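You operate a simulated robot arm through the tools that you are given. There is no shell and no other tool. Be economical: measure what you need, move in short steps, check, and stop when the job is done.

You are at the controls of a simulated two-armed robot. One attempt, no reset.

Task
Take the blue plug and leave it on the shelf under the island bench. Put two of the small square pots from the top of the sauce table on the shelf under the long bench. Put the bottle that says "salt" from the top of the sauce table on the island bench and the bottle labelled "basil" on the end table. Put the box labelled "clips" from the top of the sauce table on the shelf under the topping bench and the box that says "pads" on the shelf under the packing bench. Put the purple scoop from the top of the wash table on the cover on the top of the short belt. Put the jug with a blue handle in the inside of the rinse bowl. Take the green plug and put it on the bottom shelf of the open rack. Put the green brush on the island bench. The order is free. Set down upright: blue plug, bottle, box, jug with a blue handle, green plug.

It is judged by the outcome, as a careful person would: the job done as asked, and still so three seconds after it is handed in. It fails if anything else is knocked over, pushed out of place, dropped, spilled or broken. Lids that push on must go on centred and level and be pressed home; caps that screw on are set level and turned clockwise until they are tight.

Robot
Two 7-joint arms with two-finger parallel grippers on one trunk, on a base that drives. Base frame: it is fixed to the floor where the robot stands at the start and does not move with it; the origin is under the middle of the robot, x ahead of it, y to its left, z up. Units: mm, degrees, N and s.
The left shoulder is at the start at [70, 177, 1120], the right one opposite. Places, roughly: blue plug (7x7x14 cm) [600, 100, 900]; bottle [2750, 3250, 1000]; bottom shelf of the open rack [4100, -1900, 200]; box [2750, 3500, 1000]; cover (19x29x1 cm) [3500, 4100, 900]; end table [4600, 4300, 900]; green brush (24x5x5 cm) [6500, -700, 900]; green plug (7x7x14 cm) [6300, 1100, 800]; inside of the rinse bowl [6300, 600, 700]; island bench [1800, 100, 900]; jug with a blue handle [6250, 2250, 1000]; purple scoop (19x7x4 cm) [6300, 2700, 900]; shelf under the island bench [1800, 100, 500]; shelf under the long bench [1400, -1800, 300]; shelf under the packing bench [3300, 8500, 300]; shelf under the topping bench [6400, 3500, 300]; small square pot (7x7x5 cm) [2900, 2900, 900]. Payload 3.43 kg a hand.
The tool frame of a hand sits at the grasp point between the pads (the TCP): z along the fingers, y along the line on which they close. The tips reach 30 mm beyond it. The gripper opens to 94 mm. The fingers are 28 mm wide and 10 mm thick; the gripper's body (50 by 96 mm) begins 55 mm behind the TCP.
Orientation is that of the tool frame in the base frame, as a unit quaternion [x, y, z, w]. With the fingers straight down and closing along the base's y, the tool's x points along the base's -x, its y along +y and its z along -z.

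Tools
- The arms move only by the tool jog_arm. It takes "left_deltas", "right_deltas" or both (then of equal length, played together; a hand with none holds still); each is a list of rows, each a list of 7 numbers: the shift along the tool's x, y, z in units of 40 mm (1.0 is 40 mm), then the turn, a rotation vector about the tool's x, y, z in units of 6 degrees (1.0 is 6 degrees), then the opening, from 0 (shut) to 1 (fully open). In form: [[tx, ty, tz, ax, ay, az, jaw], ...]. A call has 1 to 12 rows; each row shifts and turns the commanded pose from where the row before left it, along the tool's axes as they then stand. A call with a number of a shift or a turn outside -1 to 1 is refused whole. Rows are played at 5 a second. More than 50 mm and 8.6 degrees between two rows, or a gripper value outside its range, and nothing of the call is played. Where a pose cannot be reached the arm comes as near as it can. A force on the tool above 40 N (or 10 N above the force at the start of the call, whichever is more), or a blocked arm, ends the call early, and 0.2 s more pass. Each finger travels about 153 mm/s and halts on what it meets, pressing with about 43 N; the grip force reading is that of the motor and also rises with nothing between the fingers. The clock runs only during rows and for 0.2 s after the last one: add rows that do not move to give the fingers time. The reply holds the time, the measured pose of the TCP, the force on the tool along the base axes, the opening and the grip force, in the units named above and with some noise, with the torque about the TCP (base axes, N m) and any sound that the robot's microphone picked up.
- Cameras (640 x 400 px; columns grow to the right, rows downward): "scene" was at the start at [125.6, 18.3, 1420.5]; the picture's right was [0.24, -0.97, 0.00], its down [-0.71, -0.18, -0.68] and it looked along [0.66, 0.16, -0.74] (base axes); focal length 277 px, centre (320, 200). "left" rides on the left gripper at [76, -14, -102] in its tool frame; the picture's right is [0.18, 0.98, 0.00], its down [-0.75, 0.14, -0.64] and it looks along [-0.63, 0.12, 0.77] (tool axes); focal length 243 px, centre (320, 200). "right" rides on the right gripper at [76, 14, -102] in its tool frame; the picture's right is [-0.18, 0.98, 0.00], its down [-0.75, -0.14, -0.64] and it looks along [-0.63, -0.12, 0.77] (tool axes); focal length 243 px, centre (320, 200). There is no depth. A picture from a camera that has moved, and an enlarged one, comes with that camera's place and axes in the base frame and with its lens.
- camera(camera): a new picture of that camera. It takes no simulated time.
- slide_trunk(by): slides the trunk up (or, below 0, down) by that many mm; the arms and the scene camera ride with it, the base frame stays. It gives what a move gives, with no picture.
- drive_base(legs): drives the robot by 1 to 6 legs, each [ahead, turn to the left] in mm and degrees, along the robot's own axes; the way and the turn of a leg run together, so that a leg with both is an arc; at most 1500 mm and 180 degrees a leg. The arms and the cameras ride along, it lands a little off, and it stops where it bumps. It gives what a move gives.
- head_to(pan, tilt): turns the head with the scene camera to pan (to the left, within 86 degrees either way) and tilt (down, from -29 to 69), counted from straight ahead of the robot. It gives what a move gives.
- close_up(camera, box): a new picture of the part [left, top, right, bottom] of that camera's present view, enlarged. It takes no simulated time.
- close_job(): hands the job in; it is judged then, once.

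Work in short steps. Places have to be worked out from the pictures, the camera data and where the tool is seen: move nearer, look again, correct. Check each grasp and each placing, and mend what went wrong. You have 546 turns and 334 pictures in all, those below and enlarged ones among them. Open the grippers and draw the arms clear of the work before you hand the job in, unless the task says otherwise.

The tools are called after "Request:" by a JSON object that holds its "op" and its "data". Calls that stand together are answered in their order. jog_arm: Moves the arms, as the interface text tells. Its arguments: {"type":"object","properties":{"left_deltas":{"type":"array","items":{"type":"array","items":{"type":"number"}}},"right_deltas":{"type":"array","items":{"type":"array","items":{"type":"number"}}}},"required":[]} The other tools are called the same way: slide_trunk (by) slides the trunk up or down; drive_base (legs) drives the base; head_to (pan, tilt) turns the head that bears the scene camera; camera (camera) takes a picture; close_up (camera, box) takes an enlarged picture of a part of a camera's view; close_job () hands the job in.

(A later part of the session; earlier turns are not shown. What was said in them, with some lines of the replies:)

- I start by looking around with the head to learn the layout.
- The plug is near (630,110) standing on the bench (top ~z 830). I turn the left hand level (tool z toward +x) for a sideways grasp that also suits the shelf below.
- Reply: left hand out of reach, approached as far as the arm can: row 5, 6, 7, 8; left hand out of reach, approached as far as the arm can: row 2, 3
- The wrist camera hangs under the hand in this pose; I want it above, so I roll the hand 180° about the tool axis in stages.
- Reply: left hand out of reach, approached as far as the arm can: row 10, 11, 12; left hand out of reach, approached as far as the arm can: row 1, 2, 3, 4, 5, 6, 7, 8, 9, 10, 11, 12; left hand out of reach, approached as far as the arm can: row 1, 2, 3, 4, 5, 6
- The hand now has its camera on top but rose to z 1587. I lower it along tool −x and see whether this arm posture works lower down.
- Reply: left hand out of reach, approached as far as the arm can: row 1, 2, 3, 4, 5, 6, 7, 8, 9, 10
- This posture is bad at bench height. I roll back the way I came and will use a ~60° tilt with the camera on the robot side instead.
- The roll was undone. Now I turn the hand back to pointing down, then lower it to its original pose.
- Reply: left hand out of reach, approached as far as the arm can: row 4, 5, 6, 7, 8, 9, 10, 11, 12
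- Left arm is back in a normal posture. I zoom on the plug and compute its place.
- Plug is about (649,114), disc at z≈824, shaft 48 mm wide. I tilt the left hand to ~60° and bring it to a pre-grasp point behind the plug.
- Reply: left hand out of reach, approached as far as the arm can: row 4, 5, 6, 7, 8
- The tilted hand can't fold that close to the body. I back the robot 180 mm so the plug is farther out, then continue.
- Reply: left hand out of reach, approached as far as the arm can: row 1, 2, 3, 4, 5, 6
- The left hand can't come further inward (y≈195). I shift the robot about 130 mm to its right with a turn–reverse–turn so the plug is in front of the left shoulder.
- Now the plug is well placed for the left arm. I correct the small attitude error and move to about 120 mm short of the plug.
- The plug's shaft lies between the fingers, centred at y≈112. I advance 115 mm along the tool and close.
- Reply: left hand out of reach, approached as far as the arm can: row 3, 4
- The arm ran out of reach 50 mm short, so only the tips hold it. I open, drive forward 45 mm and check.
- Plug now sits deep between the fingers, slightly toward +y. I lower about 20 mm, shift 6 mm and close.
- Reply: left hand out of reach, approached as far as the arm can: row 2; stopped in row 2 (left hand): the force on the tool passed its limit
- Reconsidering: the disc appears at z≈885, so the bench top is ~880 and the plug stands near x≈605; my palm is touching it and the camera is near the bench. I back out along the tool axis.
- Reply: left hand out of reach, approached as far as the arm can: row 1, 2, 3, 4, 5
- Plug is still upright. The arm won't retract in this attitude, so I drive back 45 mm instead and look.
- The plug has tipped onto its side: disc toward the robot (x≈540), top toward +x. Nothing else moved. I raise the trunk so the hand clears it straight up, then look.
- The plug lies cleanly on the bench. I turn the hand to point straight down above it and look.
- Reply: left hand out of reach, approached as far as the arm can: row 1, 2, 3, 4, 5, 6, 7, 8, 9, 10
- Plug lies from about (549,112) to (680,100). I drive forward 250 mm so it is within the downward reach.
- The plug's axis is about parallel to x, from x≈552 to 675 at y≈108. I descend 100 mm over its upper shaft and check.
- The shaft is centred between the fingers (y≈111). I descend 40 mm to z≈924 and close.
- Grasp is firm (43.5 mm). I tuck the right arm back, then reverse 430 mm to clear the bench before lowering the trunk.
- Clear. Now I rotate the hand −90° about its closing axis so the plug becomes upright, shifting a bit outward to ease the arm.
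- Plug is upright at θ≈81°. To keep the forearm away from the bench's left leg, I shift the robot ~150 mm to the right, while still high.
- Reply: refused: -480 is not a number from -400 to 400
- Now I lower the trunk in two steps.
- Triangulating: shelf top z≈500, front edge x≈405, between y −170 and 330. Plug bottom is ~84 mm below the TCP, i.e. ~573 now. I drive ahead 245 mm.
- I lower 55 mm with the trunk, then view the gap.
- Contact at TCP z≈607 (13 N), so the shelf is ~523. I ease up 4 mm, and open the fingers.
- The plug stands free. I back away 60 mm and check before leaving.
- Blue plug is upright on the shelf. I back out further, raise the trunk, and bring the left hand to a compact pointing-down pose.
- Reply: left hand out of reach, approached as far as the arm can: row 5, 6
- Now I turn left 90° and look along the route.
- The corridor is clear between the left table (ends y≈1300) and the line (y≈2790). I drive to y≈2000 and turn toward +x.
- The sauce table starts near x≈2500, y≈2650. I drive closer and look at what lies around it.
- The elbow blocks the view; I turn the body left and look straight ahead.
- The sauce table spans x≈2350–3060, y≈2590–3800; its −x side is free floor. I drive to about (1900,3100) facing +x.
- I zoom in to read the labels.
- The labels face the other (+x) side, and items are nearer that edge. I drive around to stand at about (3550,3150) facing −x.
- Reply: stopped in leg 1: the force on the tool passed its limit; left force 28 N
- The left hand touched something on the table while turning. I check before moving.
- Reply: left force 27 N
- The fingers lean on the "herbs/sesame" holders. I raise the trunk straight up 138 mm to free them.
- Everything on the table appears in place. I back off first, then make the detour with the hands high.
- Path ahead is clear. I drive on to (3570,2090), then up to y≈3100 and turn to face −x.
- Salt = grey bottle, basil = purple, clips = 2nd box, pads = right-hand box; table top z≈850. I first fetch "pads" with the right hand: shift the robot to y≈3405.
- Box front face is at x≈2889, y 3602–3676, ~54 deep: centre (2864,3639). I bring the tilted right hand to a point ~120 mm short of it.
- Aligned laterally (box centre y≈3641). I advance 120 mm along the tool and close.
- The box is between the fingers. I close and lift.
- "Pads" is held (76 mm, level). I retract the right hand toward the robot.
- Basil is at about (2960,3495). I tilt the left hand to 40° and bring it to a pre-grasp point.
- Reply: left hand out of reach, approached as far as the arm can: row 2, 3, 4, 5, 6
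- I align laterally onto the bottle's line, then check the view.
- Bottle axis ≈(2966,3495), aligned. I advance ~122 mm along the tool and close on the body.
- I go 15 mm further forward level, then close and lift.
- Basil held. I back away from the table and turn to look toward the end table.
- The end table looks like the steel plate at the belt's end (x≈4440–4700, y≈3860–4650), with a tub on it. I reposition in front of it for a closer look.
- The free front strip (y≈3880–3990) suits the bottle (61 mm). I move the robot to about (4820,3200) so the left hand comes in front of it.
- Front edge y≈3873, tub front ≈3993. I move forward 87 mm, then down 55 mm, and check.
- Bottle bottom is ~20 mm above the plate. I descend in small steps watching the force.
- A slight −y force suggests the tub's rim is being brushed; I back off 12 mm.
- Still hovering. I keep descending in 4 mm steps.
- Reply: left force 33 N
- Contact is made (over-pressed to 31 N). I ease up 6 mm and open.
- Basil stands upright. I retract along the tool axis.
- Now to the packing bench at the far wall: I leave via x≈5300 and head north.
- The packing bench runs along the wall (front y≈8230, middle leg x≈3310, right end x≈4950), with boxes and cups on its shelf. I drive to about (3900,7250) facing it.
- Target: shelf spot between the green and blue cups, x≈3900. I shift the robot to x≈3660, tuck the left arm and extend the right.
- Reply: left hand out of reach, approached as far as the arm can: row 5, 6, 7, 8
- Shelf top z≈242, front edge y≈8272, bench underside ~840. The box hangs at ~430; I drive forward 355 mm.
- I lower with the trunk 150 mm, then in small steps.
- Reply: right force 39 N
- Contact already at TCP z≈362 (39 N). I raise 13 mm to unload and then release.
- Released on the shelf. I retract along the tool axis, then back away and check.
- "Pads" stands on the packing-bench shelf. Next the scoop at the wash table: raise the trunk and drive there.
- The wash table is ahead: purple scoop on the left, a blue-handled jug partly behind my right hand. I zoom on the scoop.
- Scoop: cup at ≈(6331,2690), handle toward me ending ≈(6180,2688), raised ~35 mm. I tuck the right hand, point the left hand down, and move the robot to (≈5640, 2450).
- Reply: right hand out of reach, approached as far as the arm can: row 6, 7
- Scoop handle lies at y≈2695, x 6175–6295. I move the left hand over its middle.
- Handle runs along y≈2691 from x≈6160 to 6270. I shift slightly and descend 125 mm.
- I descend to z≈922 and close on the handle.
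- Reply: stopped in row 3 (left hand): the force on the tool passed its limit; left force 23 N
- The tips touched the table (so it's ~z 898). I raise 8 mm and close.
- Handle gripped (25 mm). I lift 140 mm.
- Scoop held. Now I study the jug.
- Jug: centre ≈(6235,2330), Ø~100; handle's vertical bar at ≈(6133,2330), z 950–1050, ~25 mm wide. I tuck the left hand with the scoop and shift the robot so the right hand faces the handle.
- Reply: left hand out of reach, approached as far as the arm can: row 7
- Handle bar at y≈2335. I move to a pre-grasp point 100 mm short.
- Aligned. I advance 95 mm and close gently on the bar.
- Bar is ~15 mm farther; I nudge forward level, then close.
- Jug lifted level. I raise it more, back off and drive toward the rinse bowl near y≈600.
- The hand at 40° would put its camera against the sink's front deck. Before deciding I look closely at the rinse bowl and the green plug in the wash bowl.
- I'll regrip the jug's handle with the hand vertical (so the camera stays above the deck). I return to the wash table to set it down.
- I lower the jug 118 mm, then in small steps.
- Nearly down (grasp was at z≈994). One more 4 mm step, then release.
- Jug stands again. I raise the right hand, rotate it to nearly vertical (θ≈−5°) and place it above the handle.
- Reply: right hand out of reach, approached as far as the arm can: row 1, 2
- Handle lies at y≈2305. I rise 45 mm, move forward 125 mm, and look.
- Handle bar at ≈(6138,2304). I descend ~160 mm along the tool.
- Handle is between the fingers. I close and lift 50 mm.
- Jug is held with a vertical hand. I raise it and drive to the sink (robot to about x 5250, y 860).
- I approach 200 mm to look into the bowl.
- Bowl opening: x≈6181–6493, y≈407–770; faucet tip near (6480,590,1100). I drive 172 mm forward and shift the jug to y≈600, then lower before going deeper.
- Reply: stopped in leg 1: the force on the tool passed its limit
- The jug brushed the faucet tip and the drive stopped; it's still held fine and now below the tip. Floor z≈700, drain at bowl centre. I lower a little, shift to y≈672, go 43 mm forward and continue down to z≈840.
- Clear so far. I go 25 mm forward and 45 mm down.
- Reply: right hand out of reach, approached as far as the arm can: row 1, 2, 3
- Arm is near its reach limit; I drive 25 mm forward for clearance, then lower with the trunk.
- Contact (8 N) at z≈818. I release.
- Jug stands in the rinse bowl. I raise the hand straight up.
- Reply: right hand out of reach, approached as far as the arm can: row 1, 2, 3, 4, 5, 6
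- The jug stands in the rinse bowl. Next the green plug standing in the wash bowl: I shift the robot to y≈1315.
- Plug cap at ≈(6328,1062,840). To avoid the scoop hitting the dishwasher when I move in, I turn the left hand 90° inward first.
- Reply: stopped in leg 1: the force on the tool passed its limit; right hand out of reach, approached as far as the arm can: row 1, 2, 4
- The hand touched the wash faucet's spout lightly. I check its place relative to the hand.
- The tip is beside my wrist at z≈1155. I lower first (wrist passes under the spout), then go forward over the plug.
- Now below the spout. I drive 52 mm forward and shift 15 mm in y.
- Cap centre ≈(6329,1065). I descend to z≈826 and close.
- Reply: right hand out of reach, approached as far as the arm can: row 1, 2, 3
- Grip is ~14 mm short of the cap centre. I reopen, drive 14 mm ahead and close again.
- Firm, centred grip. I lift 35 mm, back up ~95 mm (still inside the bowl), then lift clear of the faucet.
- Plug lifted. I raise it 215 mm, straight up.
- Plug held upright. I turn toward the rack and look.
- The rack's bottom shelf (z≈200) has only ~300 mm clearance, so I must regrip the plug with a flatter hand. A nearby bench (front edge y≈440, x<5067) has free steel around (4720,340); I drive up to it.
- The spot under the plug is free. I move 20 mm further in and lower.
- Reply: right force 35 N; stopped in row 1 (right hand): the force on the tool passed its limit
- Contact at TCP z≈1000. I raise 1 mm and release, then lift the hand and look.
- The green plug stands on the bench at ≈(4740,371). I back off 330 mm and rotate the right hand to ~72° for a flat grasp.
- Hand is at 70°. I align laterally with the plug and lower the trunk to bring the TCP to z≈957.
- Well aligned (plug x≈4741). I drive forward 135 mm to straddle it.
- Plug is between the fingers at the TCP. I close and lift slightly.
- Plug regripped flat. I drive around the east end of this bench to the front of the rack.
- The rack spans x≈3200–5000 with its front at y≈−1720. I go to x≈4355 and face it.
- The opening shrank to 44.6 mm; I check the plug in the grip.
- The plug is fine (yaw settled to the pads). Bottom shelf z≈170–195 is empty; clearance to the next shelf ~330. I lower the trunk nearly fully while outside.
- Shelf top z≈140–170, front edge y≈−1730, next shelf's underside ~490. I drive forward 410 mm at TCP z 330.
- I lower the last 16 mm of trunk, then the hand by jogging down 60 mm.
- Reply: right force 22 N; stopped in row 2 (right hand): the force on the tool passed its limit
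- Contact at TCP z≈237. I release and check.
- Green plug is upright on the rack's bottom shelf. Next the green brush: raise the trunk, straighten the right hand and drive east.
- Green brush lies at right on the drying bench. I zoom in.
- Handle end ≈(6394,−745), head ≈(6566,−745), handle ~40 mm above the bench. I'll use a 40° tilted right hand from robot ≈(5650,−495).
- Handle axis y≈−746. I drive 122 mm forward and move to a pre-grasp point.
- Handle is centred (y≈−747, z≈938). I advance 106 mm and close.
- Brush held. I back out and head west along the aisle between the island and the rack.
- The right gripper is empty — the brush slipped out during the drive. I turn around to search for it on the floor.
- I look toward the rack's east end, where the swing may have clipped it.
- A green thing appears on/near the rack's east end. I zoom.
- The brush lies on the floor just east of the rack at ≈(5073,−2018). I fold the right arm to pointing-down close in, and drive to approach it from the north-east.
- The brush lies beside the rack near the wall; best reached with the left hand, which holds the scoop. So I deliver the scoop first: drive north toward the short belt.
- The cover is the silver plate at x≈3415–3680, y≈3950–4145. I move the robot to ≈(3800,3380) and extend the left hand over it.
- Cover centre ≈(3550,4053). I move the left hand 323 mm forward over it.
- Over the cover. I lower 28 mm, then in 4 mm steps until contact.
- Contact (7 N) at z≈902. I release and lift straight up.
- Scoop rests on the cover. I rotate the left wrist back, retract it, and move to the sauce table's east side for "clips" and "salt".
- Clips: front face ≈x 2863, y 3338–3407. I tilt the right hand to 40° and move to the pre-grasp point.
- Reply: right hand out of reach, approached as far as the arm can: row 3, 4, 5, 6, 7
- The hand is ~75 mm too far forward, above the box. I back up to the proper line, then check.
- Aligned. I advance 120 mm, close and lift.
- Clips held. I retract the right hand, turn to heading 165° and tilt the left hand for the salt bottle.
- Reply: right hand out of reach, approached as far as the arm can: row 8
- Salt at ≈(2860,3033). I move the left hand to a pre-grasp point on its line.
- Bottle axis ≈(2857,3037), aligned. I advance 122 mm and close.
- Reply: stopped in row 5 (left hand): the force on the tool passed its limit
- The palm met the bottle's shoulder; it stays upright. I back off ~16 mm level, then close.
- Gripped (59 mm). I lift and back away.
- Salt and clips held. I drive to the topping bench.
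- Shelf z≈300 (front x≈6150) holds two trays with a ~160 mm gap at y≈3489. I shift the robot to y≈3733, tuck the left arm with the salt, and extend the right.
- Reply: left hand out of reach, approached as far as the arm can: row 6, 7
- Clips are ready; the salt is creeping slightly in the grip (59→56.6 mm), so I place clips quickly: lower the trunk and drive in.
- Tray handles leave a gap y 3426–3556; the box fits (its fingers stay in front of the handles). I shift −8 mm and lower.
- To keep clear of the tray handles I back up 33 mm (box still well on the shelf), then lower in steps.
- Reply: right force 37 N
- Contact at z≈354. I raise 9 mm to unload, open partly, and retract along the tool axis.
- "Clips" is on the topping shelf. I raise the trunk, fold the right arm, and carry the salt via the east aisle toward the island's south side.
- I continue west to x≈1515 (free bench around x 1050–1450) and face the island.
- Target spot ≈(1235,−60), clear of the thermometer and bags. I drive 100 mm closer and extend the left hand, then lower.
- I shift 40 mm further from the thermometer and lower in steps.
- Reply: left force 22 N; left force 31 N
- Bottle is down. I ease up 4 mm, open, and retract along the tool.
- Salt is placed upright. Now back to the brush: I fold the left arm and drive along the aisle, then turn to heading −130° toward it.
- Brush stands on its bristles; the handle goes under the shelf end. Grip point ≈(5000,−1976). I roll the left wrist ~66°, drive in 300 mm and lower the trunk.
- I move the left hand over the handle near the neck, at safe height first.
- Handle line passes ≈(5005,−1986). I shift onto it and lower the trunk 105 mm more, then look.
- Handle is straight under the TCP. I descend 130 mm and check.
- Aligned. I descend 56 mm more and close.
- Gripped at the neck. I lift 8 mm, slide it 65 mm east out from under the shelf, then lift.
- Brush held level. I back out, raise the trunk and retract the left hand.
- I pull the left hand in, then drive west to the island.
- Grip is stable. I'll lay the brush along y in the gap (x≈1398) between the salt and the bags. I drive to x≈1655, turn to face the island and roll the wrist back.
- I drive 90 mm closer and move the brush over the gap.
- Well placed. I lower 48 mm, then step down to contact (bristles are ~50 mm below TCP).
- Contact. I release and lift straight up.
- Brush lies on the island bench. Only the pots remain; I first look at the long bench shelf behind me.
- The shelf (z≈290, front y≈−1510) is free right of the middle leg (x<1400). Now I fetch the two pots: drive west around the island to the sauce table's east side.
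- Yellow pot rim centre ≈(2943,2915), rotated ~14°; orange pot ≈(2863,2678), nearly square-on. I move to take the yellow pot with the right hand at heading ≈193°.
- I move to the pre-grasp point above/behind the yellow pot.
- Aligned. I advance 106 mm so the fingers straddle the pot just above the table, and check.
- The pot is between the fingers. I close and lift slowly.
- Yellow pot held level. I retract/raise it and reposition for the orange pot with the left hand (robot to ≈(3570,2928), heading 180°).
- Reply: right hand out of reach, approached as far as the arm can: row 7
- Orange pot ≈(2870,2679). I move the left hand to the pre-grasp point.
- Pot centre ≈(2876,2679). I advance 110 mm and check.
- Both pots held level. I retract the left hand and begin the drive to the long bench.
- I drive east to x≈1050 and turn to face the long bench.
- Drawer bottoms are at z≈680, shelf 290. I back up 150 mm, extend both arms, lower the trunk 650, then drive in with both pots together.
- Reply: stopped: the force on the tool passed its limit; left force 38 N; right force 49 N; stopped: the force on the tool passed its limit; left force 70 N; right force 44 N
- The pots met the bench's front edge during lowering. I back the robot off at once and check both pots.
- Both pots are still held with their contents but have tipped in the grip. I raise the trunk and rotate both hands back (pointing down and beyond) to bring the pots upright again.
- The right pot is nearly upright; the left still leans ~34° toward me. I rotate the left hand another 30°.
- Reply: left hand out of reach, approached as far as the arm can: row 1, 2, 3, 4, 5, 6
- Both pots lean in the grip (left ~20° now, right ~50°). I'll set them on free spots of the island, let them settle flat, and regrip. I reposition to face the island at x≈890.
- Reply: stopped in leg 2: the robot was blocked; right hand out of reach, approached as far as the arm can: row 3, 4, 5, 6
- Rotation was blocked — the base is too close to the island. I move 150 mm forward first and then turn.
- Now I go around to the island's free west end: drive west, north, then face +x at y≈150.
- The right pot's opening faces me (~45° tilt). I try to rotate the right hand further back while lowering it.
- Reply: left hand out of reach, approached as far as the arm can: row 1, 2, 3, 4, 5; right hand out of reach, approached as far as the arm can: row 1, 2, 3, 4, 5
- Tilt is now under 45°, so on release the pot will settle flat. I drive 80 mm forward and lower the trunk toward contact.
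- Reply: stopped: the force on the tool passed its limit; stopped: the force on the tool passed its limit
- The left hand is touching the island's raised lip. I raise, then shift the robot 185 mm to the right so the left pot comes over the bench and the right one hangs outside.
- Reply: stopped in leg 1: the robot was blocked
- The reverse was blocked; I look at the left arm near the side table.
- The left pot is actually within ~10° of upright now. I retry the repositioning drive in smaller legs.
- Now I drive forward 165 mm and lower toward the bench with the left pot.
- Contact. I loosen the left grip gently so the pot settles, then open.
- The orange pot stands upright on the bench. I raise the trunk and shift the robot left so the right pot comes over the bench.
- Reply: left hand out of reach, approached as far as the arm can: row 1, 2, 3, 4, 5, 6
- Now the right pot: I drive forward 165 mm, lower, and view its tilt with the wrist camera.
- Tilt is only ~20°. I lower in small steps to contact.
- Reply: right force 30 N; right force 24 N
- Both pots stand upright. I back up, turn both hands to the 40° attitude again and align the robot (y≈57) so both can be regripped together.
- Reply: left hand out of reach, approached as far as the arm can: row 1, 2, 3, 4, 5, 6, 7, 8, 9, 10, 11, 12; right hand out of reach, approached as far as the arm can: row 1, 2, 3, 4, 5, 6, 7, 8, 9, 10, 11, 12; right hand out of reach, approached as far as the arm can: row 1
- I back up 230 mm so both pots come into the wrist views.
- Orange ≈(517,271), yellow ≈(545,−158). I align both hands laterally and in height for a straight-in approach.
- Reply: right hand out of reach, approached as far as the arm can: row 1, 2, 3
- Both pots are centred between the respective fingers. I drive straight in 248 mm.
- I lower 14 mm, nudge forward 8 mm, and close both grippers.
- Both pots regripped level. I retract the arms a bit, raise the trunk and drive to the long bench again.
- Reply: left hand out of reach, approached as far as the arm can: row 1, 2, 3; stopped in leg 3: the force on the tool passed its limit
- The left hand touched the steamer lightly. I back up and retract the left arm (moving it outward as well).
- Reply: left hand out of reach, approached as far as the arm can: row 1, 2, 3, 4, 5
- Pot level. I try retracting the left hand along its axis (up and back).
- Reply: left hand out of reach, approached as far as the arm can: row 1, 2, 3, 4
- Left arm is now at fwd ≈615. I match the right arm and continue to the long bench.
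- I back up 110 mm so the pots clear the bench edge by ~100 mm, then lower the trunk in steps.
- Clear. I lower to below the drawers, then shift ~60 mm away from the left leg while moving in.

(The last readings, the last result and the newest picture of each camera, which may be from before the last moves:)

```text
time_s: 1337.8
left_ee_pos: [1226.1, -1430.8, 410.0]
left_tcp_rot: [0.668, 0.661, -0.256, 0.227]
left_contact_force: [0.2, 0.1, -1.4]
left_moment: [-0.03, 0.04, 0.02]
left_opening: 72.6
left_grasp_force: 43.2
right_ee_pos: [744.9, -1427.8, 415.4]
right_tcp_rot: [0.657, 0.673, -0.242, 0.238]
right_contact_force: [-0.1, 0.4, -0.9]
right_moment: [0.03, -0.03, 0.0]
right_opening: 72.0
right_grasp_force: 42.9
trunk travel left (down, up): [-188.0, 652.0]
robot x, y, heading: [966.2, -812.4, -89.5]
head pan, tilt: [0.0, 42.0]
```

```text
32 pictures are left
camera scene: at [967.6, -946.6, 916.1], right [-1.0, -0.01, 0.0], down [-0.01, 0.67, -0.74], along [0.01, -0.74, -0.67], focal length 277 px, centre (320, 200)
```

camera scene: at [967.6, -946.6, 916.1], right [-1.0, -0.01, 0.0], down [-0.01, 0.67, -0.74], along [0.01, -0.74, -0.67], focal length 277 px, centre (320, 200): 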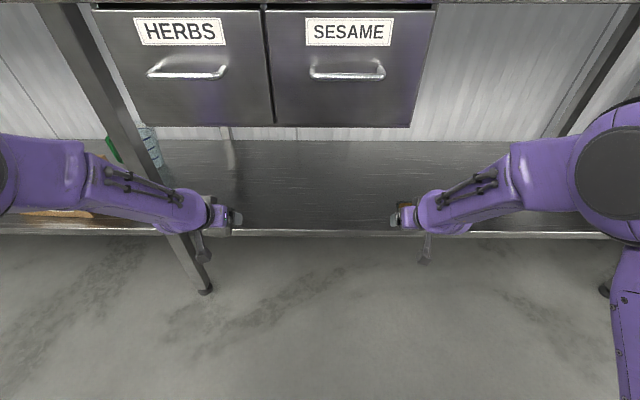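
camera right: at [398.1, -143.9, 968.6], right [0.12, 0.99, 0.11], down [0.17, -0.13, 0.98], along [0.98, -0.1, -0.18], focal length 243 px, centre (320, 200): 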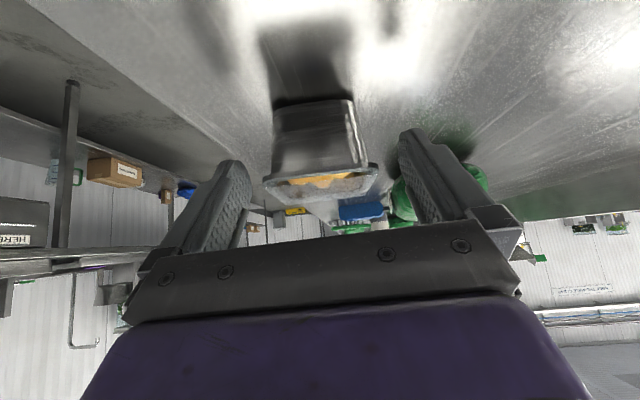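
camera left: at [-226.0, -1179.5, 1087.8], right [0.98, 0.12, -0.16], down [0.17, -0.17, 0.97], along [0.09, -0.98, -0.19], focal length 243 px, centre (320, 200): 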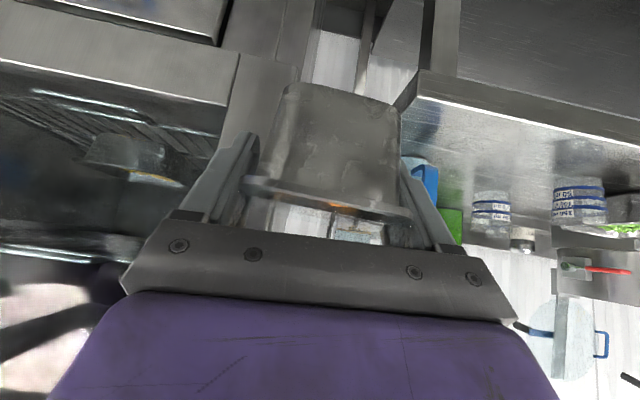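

Clear of the leg and below the drawers. I drive forward 165 mm and view.

Request:
{"op": "drive_base", "data": {"legs": [[165, 0]]}}

Request:
{"op": "camera", "data": {"camera": "left"}}

Request:
{"op": "camera", "data": {"camera": "right"}}

```text
time_s: 1339.3
left_ee_pos: [1228.4, -1589.8, 406.3]
left_tcp_rot: [0.669, 0.662, -0.254, 0.223]
left_contact_force: [0.5, -0.8, -1.8]
left_moment: [0.02, -0.02, 0.05]
left_opening: 72.4
left_grasp_force: 43.3
right_ee_pos: [748.7, -1591.9, 414.6]
right_tcp_rot: [0.658, 0.673, -0.241, 0.237]
right_contact_force: [0.4, 0.0, -2.8]
right_moment: [0.06, 0.0, -0.02]
right_opening: 71.9
right_grasp_force: 42.7
trunk travel left (down, up): [-188.0, 652.0]
robot x, y, heading: [971.2, -975.9, -89.0]
head pan, tilt: [0.0, 42.0]
stopped in leg 1: the robot was blocked; the commanded pose is now the measured one
```

```text
31 pictures are left
camera left: at [1218.6, -1465.0, 438.7], right [0.98, 0.12, -0.15], down [0.17, -0.18, 0.97], along [0.09, -0.98, -0.2], focal length 243 px, centre (320, 200)
```

left: 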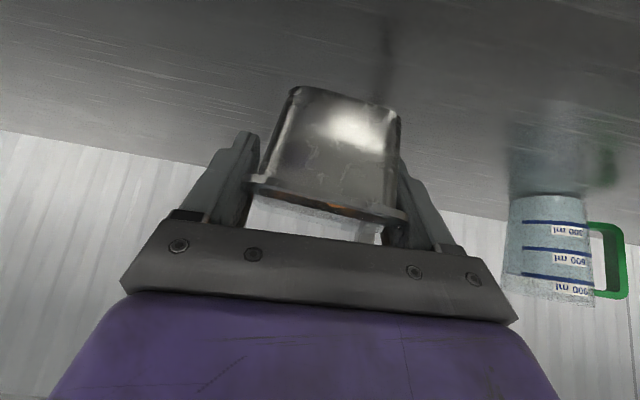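

```text
30 pictures are left
camera right: at [761.8, -1466.4, 445.4], right [0.99, -0.12, 0.1], down [-0.13, -0.18, 0.98], along [-0.1, -0.98, -0.19], focal length 243 px, centre (320, 200)
```

right: 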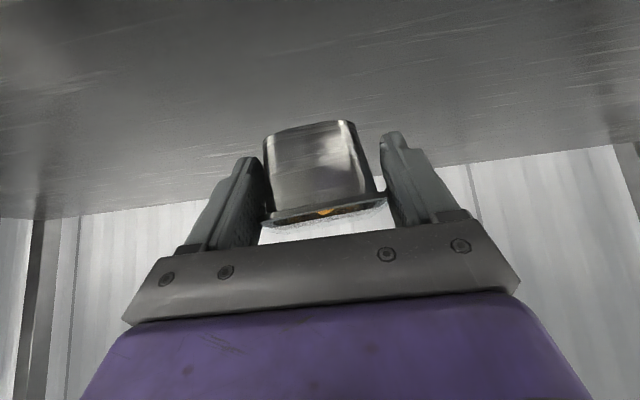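

Positions are good. I relax 6 mm back and lower in steps until the left pot touches.

Request:
{"op": "drive_base", "data": {"legs": [[-7, 0]]}}

Request:
{"op": "slide_trunk", "data": {"by": -42}}

Request:
{"op": "slide_trunk", "data": {"by": -7}}

Request:
{"op": "slide_trunk", "data": {"by": -6}}

```text
time_s: 1340.1
left_ee_pos: [1229.4, -1582.6, 406.6]
left_tcp_rot: [0.669, 0.662, -0.253, 0.222]
left_contact_force: [-0.6, -0.1, -1.2]
left_moment: [0.02, 0.02, -0.01]
left_opening: 72.3
left_grasp_force: 43.4
right_ee_pos: [748.7, -1584.4, 414.2]
right_tcp_rot: [0.658, 0.673, -0.241, 0.238]
right_contact_force: [-0.4, 0.3, -1.5]
right_moment: [0.05, -0.01, 0.01]
right_opening: 72.0
right_grasp_force: 43.2
trunk travel left (down, up): [-188.0, 652.0]
robot x, y, heading: [967.5, -966.5, -89.1]
head pan, tilt: [0.0, 42.0]
```

```text
time_s: 1340.9
left_ee_pos: [1229.0, -1581.4, 366.2]
left_tcp_rot: [0.67, 0.662, -0.254, 0.222]
left_contact_force: [-0.8, -1.1, -0.8]
left_moment: [0.0, 0.02, 0.01]
left_opening: 72.1
left_grasp_force: 43.3
right_ee_pos: [749.1, -1584.9, 372.7]
right_tcp_rot: [0.657, 0.673, -0.241, 0.238]
right_contact_force: [0.2, 0.1, -0.7]
right_moment: [0.0, 0.0, 0.0]
right_opening: 72.4
right_grasp_force: 42.8
trunk travel left (down, up): [-146.0, 694.0]
robot x, y, heading: [969.9, -969.8, -89.2]
head pan, tilt: [0.0, 42.0]
```

```text
time_s: 1341.5
left_ee_pos: [1229.7, -1582.5, 359.3]
left_tcp_rot: [0.669, 0.662, -0.254, 0.223]
left_contact_force: [-0.2, 0.6, -1.1]
left_moment: [-0.03, 0.0, 0.01]
left_opening: 72.2
left_grasp_force: 42.9
right_ee_pos: [749.5, -1584.9, 364.8]
right_tcp_rot: [0.657, 0.673, -0.241, 0.238]
right_contact_force: [-0.3, -1.0, -1.3]
right_moment: [0.06, -0.04, 0.0]
right_opening: 72.3
right_grasp_force: 43.3
trunk travel left (down, up): [-139.0, 701.0]
robot x, y, heading: [969.7, -963.7, -88.9]
head pan, tilt: [0.0, 42.0]
```

```text
time_s: 1342.0
left_ee_pos: [1229.8, -1581.6, 352.1]
left_tcp_rot: [0.669, 0.662, -0.253, 0.223]
left_contact_force: [-0.6, 0.5, -1.8]
left_moment: [-0.01, -0.04, -0.01]
left_opening: 72.3
left_grasp_force: 43.2
right_ee_pos: [749.7, -1585.3, 359.5]
right_tcp_rot: [0.657, 0.673, -0.242, 0.238]
right_contact_force: [0.3, 0.7, -1.6]
right_moment: [0.03, -0.01, 0.02]
right_opening: 71.9
right_grasp_force: 43.1
trunk travel left (down, up): [-133.0, 707.0]
robot x, y, heading: [968.9, -968.5, -89.1]
head pan, tilt: [0.0, 42.0]
```

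Request:
{"op": "slide_trunk", "data": {"by": -5}}

Request:
{"op": "slide_trunk", "data": {"by": -5}}

Request:
{"op": "slide_trunk", "data": {"by": -4}}

Request:
{"op": "slide_trunk", "data": {"by": -4}}

```text
time_s: 1342.6
left_ee_pos: [1229.5, -1582.7, 347.4]
left_tcp_rot: [0.669, 0.662, -0.254, 0.222]
left_contact_force: [0.7, 0.3, -2.5]
left_moment: [-0.02, 0.02, -0.02]
left_opening: 72.3
left_grasp_force: 42.9
right_ee_pos: [749.9, -1584.7, 353.8]
right_tcp_rot: [0.657, 0.673, -0.241, 0.238]
right_contact_force: [1.0, -0.8, -1.1]
right_moment: [0.04, 0.02, 0.0]
right_opening: 72.0
right_grasp_force: 42.5
trunk travel left (down, up): [-128.0, 712.0]
robot x, y, heading: [971.3, -966.6, -88.9]
head pan, tilt: [0.0, 42.0]
```

```text
time_s: 1343.1
left_ee_pos: [1229.2, -1582.3, 343.7]
left_tcp_rot: [0.67, 0.662, -0.254, 0.223]
left_contact_force: [0.1, -0.9, -1.1]
left_moment: [0.03, 0.01, -0.02]
left_opening: 72.2
left_grasp_force: 43.2
right_ee_pos: [748.9, -1585.9, 349.0]
right_tcp_rot: [0.657, 0.673, -0.241, 0.238]
right_contact_force: [-0.1, 0.4, -0.3]
right_moment: [0.06, -0.05, 0.01]
right_opening: 72.0
right_grasp_force: 43.6
trunk travel left (down, up): [-123.0, 717.0]
robot x, y, heading: [969.1, -966.6, -89.0]
head pan, tilt: [0.0, 42.0]
```

```text
time_s: 1343.6
left_ee_pos: [1229.3, -1583.7, 339.4]
left_tcp_rot: [0.669, 0.661, -0.255, 0.223]
left_contact_force: [-0.5, -1.7, 1.5]
left_moment: [-0.12, 0.05, 0.02]
left_opening: 72.1
left_grasp_force: 42.6
right_ee_pos: [749.1, -1583.9, 345.2]
right_tcp_rot: [0.658, 0.673, -0.241, 0.238]
right_contact_force: [0.1, -0.1, -1.3]
right_moment: [0.03, 0.02, 0.02]
right_opening: 72.0
right_grasp_force: 43.1
trunk travel left (down, up): [-119.0, 721.0]
robot x, y, heading: [970.6, -970.8, -89.2]
head pan, tilt: [0.0, 42.0]
```

```text
time_s: 1344.2
left_ee_pos: [1229.0, -1582.6, 338.0]
left_tcp_rot: [0.668, 0.661, -0.257, 0.225]
left_contact_force: [0.7, 3.6, 21.1]
left_moment: [-0.29, 0.52, -0.03]
left_opening: 72.2
left_grasp_force: 43.4
right_ee_pos: [749.0, -1582.4, 343.8]
right_tcp_rot: [0.658, 0.673, -0.242, 0.238]
right_contact_force: [1.6, 0.0, -1.5]
right_moment: [0.01, 0.0, 0.01]
right_opening: 72.2
right_grasp_force: 42.6
trunk travel left (down, up): [-115.0, 725.0]
robot x, y, heading: [971.8, -969.5, -89.0]
head pan, tilt: [0.0, 42.0]
```

Left pot is down. I open the left gripper and retract it, keeping the right still.

Request:
{"op": "jog_arm", "data": {"left_deltas": [[0, 0, -0.04, 0, 0, 0, 0], [0, 0, 0, 0, 0, 0, 0.8], [0, 0, 0, 0, 0, 0, 0.9], [0, 0, 0, 0, 0, 0, 1], [0, 0, -0.4, 0, 0, 0, 1], [0, 0, -0.7, 0, 0, 0, 1], [0, 0, -0.7, 0, 0, 0, 1], [0, 0, 0, 0, 0, 0, 1]]}}

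Request:
{"op": "slide_trunk", "data": {"by": -4}}

Request:
{"op": "slide_trunk", "data": {"by": -4}}

Request:
{"op": "camera", "data": {"camera": "left"}}

```text
time_s: 1346.0
left_ee_pos: [1231.8, -1535.0, 392.9]
left_tcp_rot: [0.669, 0.662, -0.254, 0.223]
left_contact_force: [0.4, 0.0, -0.2]
left_moment: [0.0, 0.02, -0.03]
left_opening: 93.7
left_grasp_force: 0.1
right_ee_pos: [748.2, -1584.7, 341.9]
right_tcp_rot: [0.658, 0.673, -0.241, 0.237]
right_contact_force: [-0.3, -0.8, -1.2]
right_moment: [0.04, -0.01, -0.01]
right_opening: 71.9
right_grasp_force: 43.3
trunk travel left (down, up): [-115.0, 725.0]
robot x, y, heading: [968.5, -968.0, -89.2]
head pan, tilt: [0.0, 42.0]
```

```text
time_s: 1346.5
left_ee_pos: [1231.4, -1534.5, 387.9]
left_tcp_rot: [0.669, 0.662, -0.255, 0.223]
left_contact_force: [-0.3, 0.1, -0.6]
left_moment: [0.0, -0.02, -0.04]
left_opening: 94.3
left_grasp_force: 0.1
right_ee_pos: [749.0, -1583.7, 339.7]
right_tcp_rot: [0.657, 0.673, -0.242, 0.239]
right_contact_force: [0.0, 0.3, 5.4]
right_moment: [-0.31, -0.14, 0.0]
right_opening: 71.8
right_grasp_force: 42.7
trunk travel left (down, up): [-111.0, 729.0]
robot x, y, heading: [971.4, -967.9, -89.3]
head pan, tilt: [0.0, 42.0]
```

```text
time_s: 1347.0
left_ee_pos: [1233.2, -1534.1, 386.1]
left_tcp_rot: [0.668, 0.662, -0.255, 0.224]
left_contact_force: [-0.4, -0.2, -0.6]
left_moment: [0.01, -0.03, 0.0]
left_opening: 93.9
left_grasp_force: 0.1
right_ee_pos: [748.7, -1585.3, 339.6]
right_tcp_rot: [0.657, 0.671, -0.245, 0.24]
right_contact_force: [-3.4, 1.5, 23.9]
right_moment: [0.07, -0.46, -0.01]
right_opening: 72.1
right_grasp_force: 42.5
trunk travel left (down, up): [-107.0, 733.0]
robot x, y, heading: [971.3, -965.4, -89.1]
head pan, tilt: [0.0, 42.0]
```

```text
29 pictures are left
camera left: at [1221.8, -1409.9, 416.5], right [0.98, 0.12, -0.16], down [0.17, -0.17, 0.97], along [0.09, -0.98, -0.19], focal length 243 px, centre (320, 200)
```

left: 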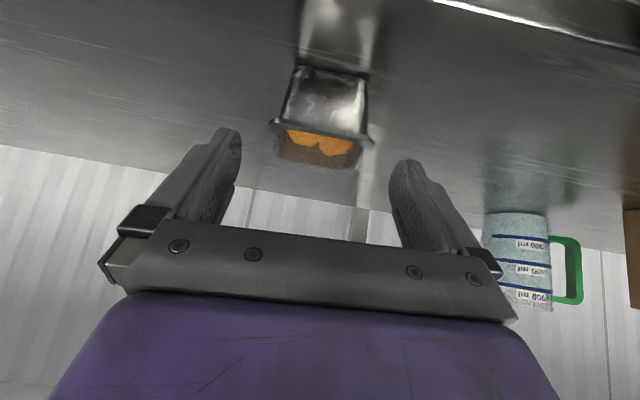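

The left pot stands on the shelf. Now I release the right pot and retract the right hand.

Request:
{"op": "jog_arm", "data": {"right_deltas": [[0, 0, -0.04, 0, 0, 0, 0], [0, 0, 0, 0, 0, 0, 0.8], [0, 0, 0, 0, 0, 0, 0.9], [0, 0, 0, 0, 0, 0, 1], [0, 0, -0.4, 0, 0, 0, 1], [0, 0, -0.7, 0, 0, 0, 1], [0, 0, -0.7, 0, 0, 0, 1], [0, 0, 0, 0, 0, 0, 1]]}}

Request:
{"op": "drive_base", "data": {"legs": [[-230, 0]]}}

Request:
{"op": "camera", "data": {"camera": "scene"}}

```text
time_s: 1348.8
left_ee_pos: [1232.6, -1534.9, 384.0]
left_tcp_rot: [0.669, 0.662, -0.254, 0.224]
left_contact_force: [1.0, 0.5, -0.4]
left_moment: [0.02, 0.06, 0.02]
left_opening: 93.8
left_grasp_force: 0.1
right_ee_pos: [749.0, -1537.0, 391.3]
right_tcp_rot: [0.657, 0.673, -0.241, 0.238]
right_contact_force: [-0.2, -0.3, -0.2]
right_moment: [-0.01, 0.0, -0.01]
right_opening: 93.9
right_grasp_force: 0.1
trunk travel left (down, up): [-107.0, 733.0]
robot x, y, heading: [969.6, -966.1, -89.2]
head pan, tilt: [0.0, 42.0]
```

```text
time_s: 1350.5
left_ee_pos: [1230.0, -1305.3, 383.2]
left_tcp_rot: [0.668, 0.663, -0.254, 0.223]
left_contact_force: [0.2, -0.2, -0.8]
left_moment: [-0.02, 0.0, -0.07]
left_opening: 93.9
left_grasp_force: 0.0
right_ee_pos: [747.6, -1308.5, 392.0]
right_tcp_rot: [0.656, 0.675, -0.241, 0.238]
right_contact_force: [0.6, 0.1, -0.1]
right_moment: [0.0, -0.01, -0.01]
right_opening: 93.9
right_grasp_force: 0.1
trunk travel left (down, up): [-107.0, 733.0]
robot x, y, heading: [965.9, -738.8, -88.9]
head pan, tilt: [0.0, 42.0]
```

```text
28 pictures are left
camera scene: at [966.4, -872.9, 835.2], right [-1.0, -0.02, 0.0], down [-0.01, 0.67, -0.74], along [0.01, -0.74, -0.67], focal length 277 px, centre (320, 200)
```

scene: 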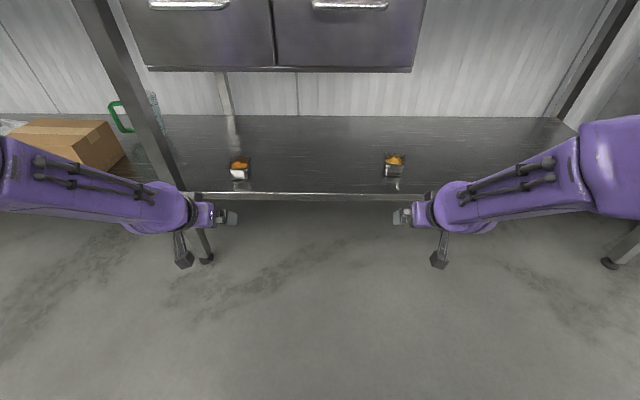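

Both pots stand upright on the shelf under the long bench, the grippers are open and the arms are clear of everything. All tasks are done, so I hand in.

Request:
{"op": "close_job", "data": {}}

```text
The job is handed in.
```

I finished every item on the list and handed the job in. I checked each placing by picture at the time, but I did not do a final round of everything before handing in.

Some things went wrong along the way and were mended:

- **Blue plug:** it tipped over on the bench at my first grasp. It now stands upright on the shelf under the island bench.
- **Green brush:** it slipped from the gripper during a drive and fell to the floor by the open rack. I picked it up and it now lies on the island bench.
- **Square pots:** both bumped the front of the long bench and tipped in the grippers. I saw no spilled contents, set them upright on the island bench, regripped them, and they now stand on the shelf under the long bench.
- **Light contacts:** I touched the herb and sesame holders on the sauce table, two sink faucets and the steamer. I saw nothing knocked over or moved.
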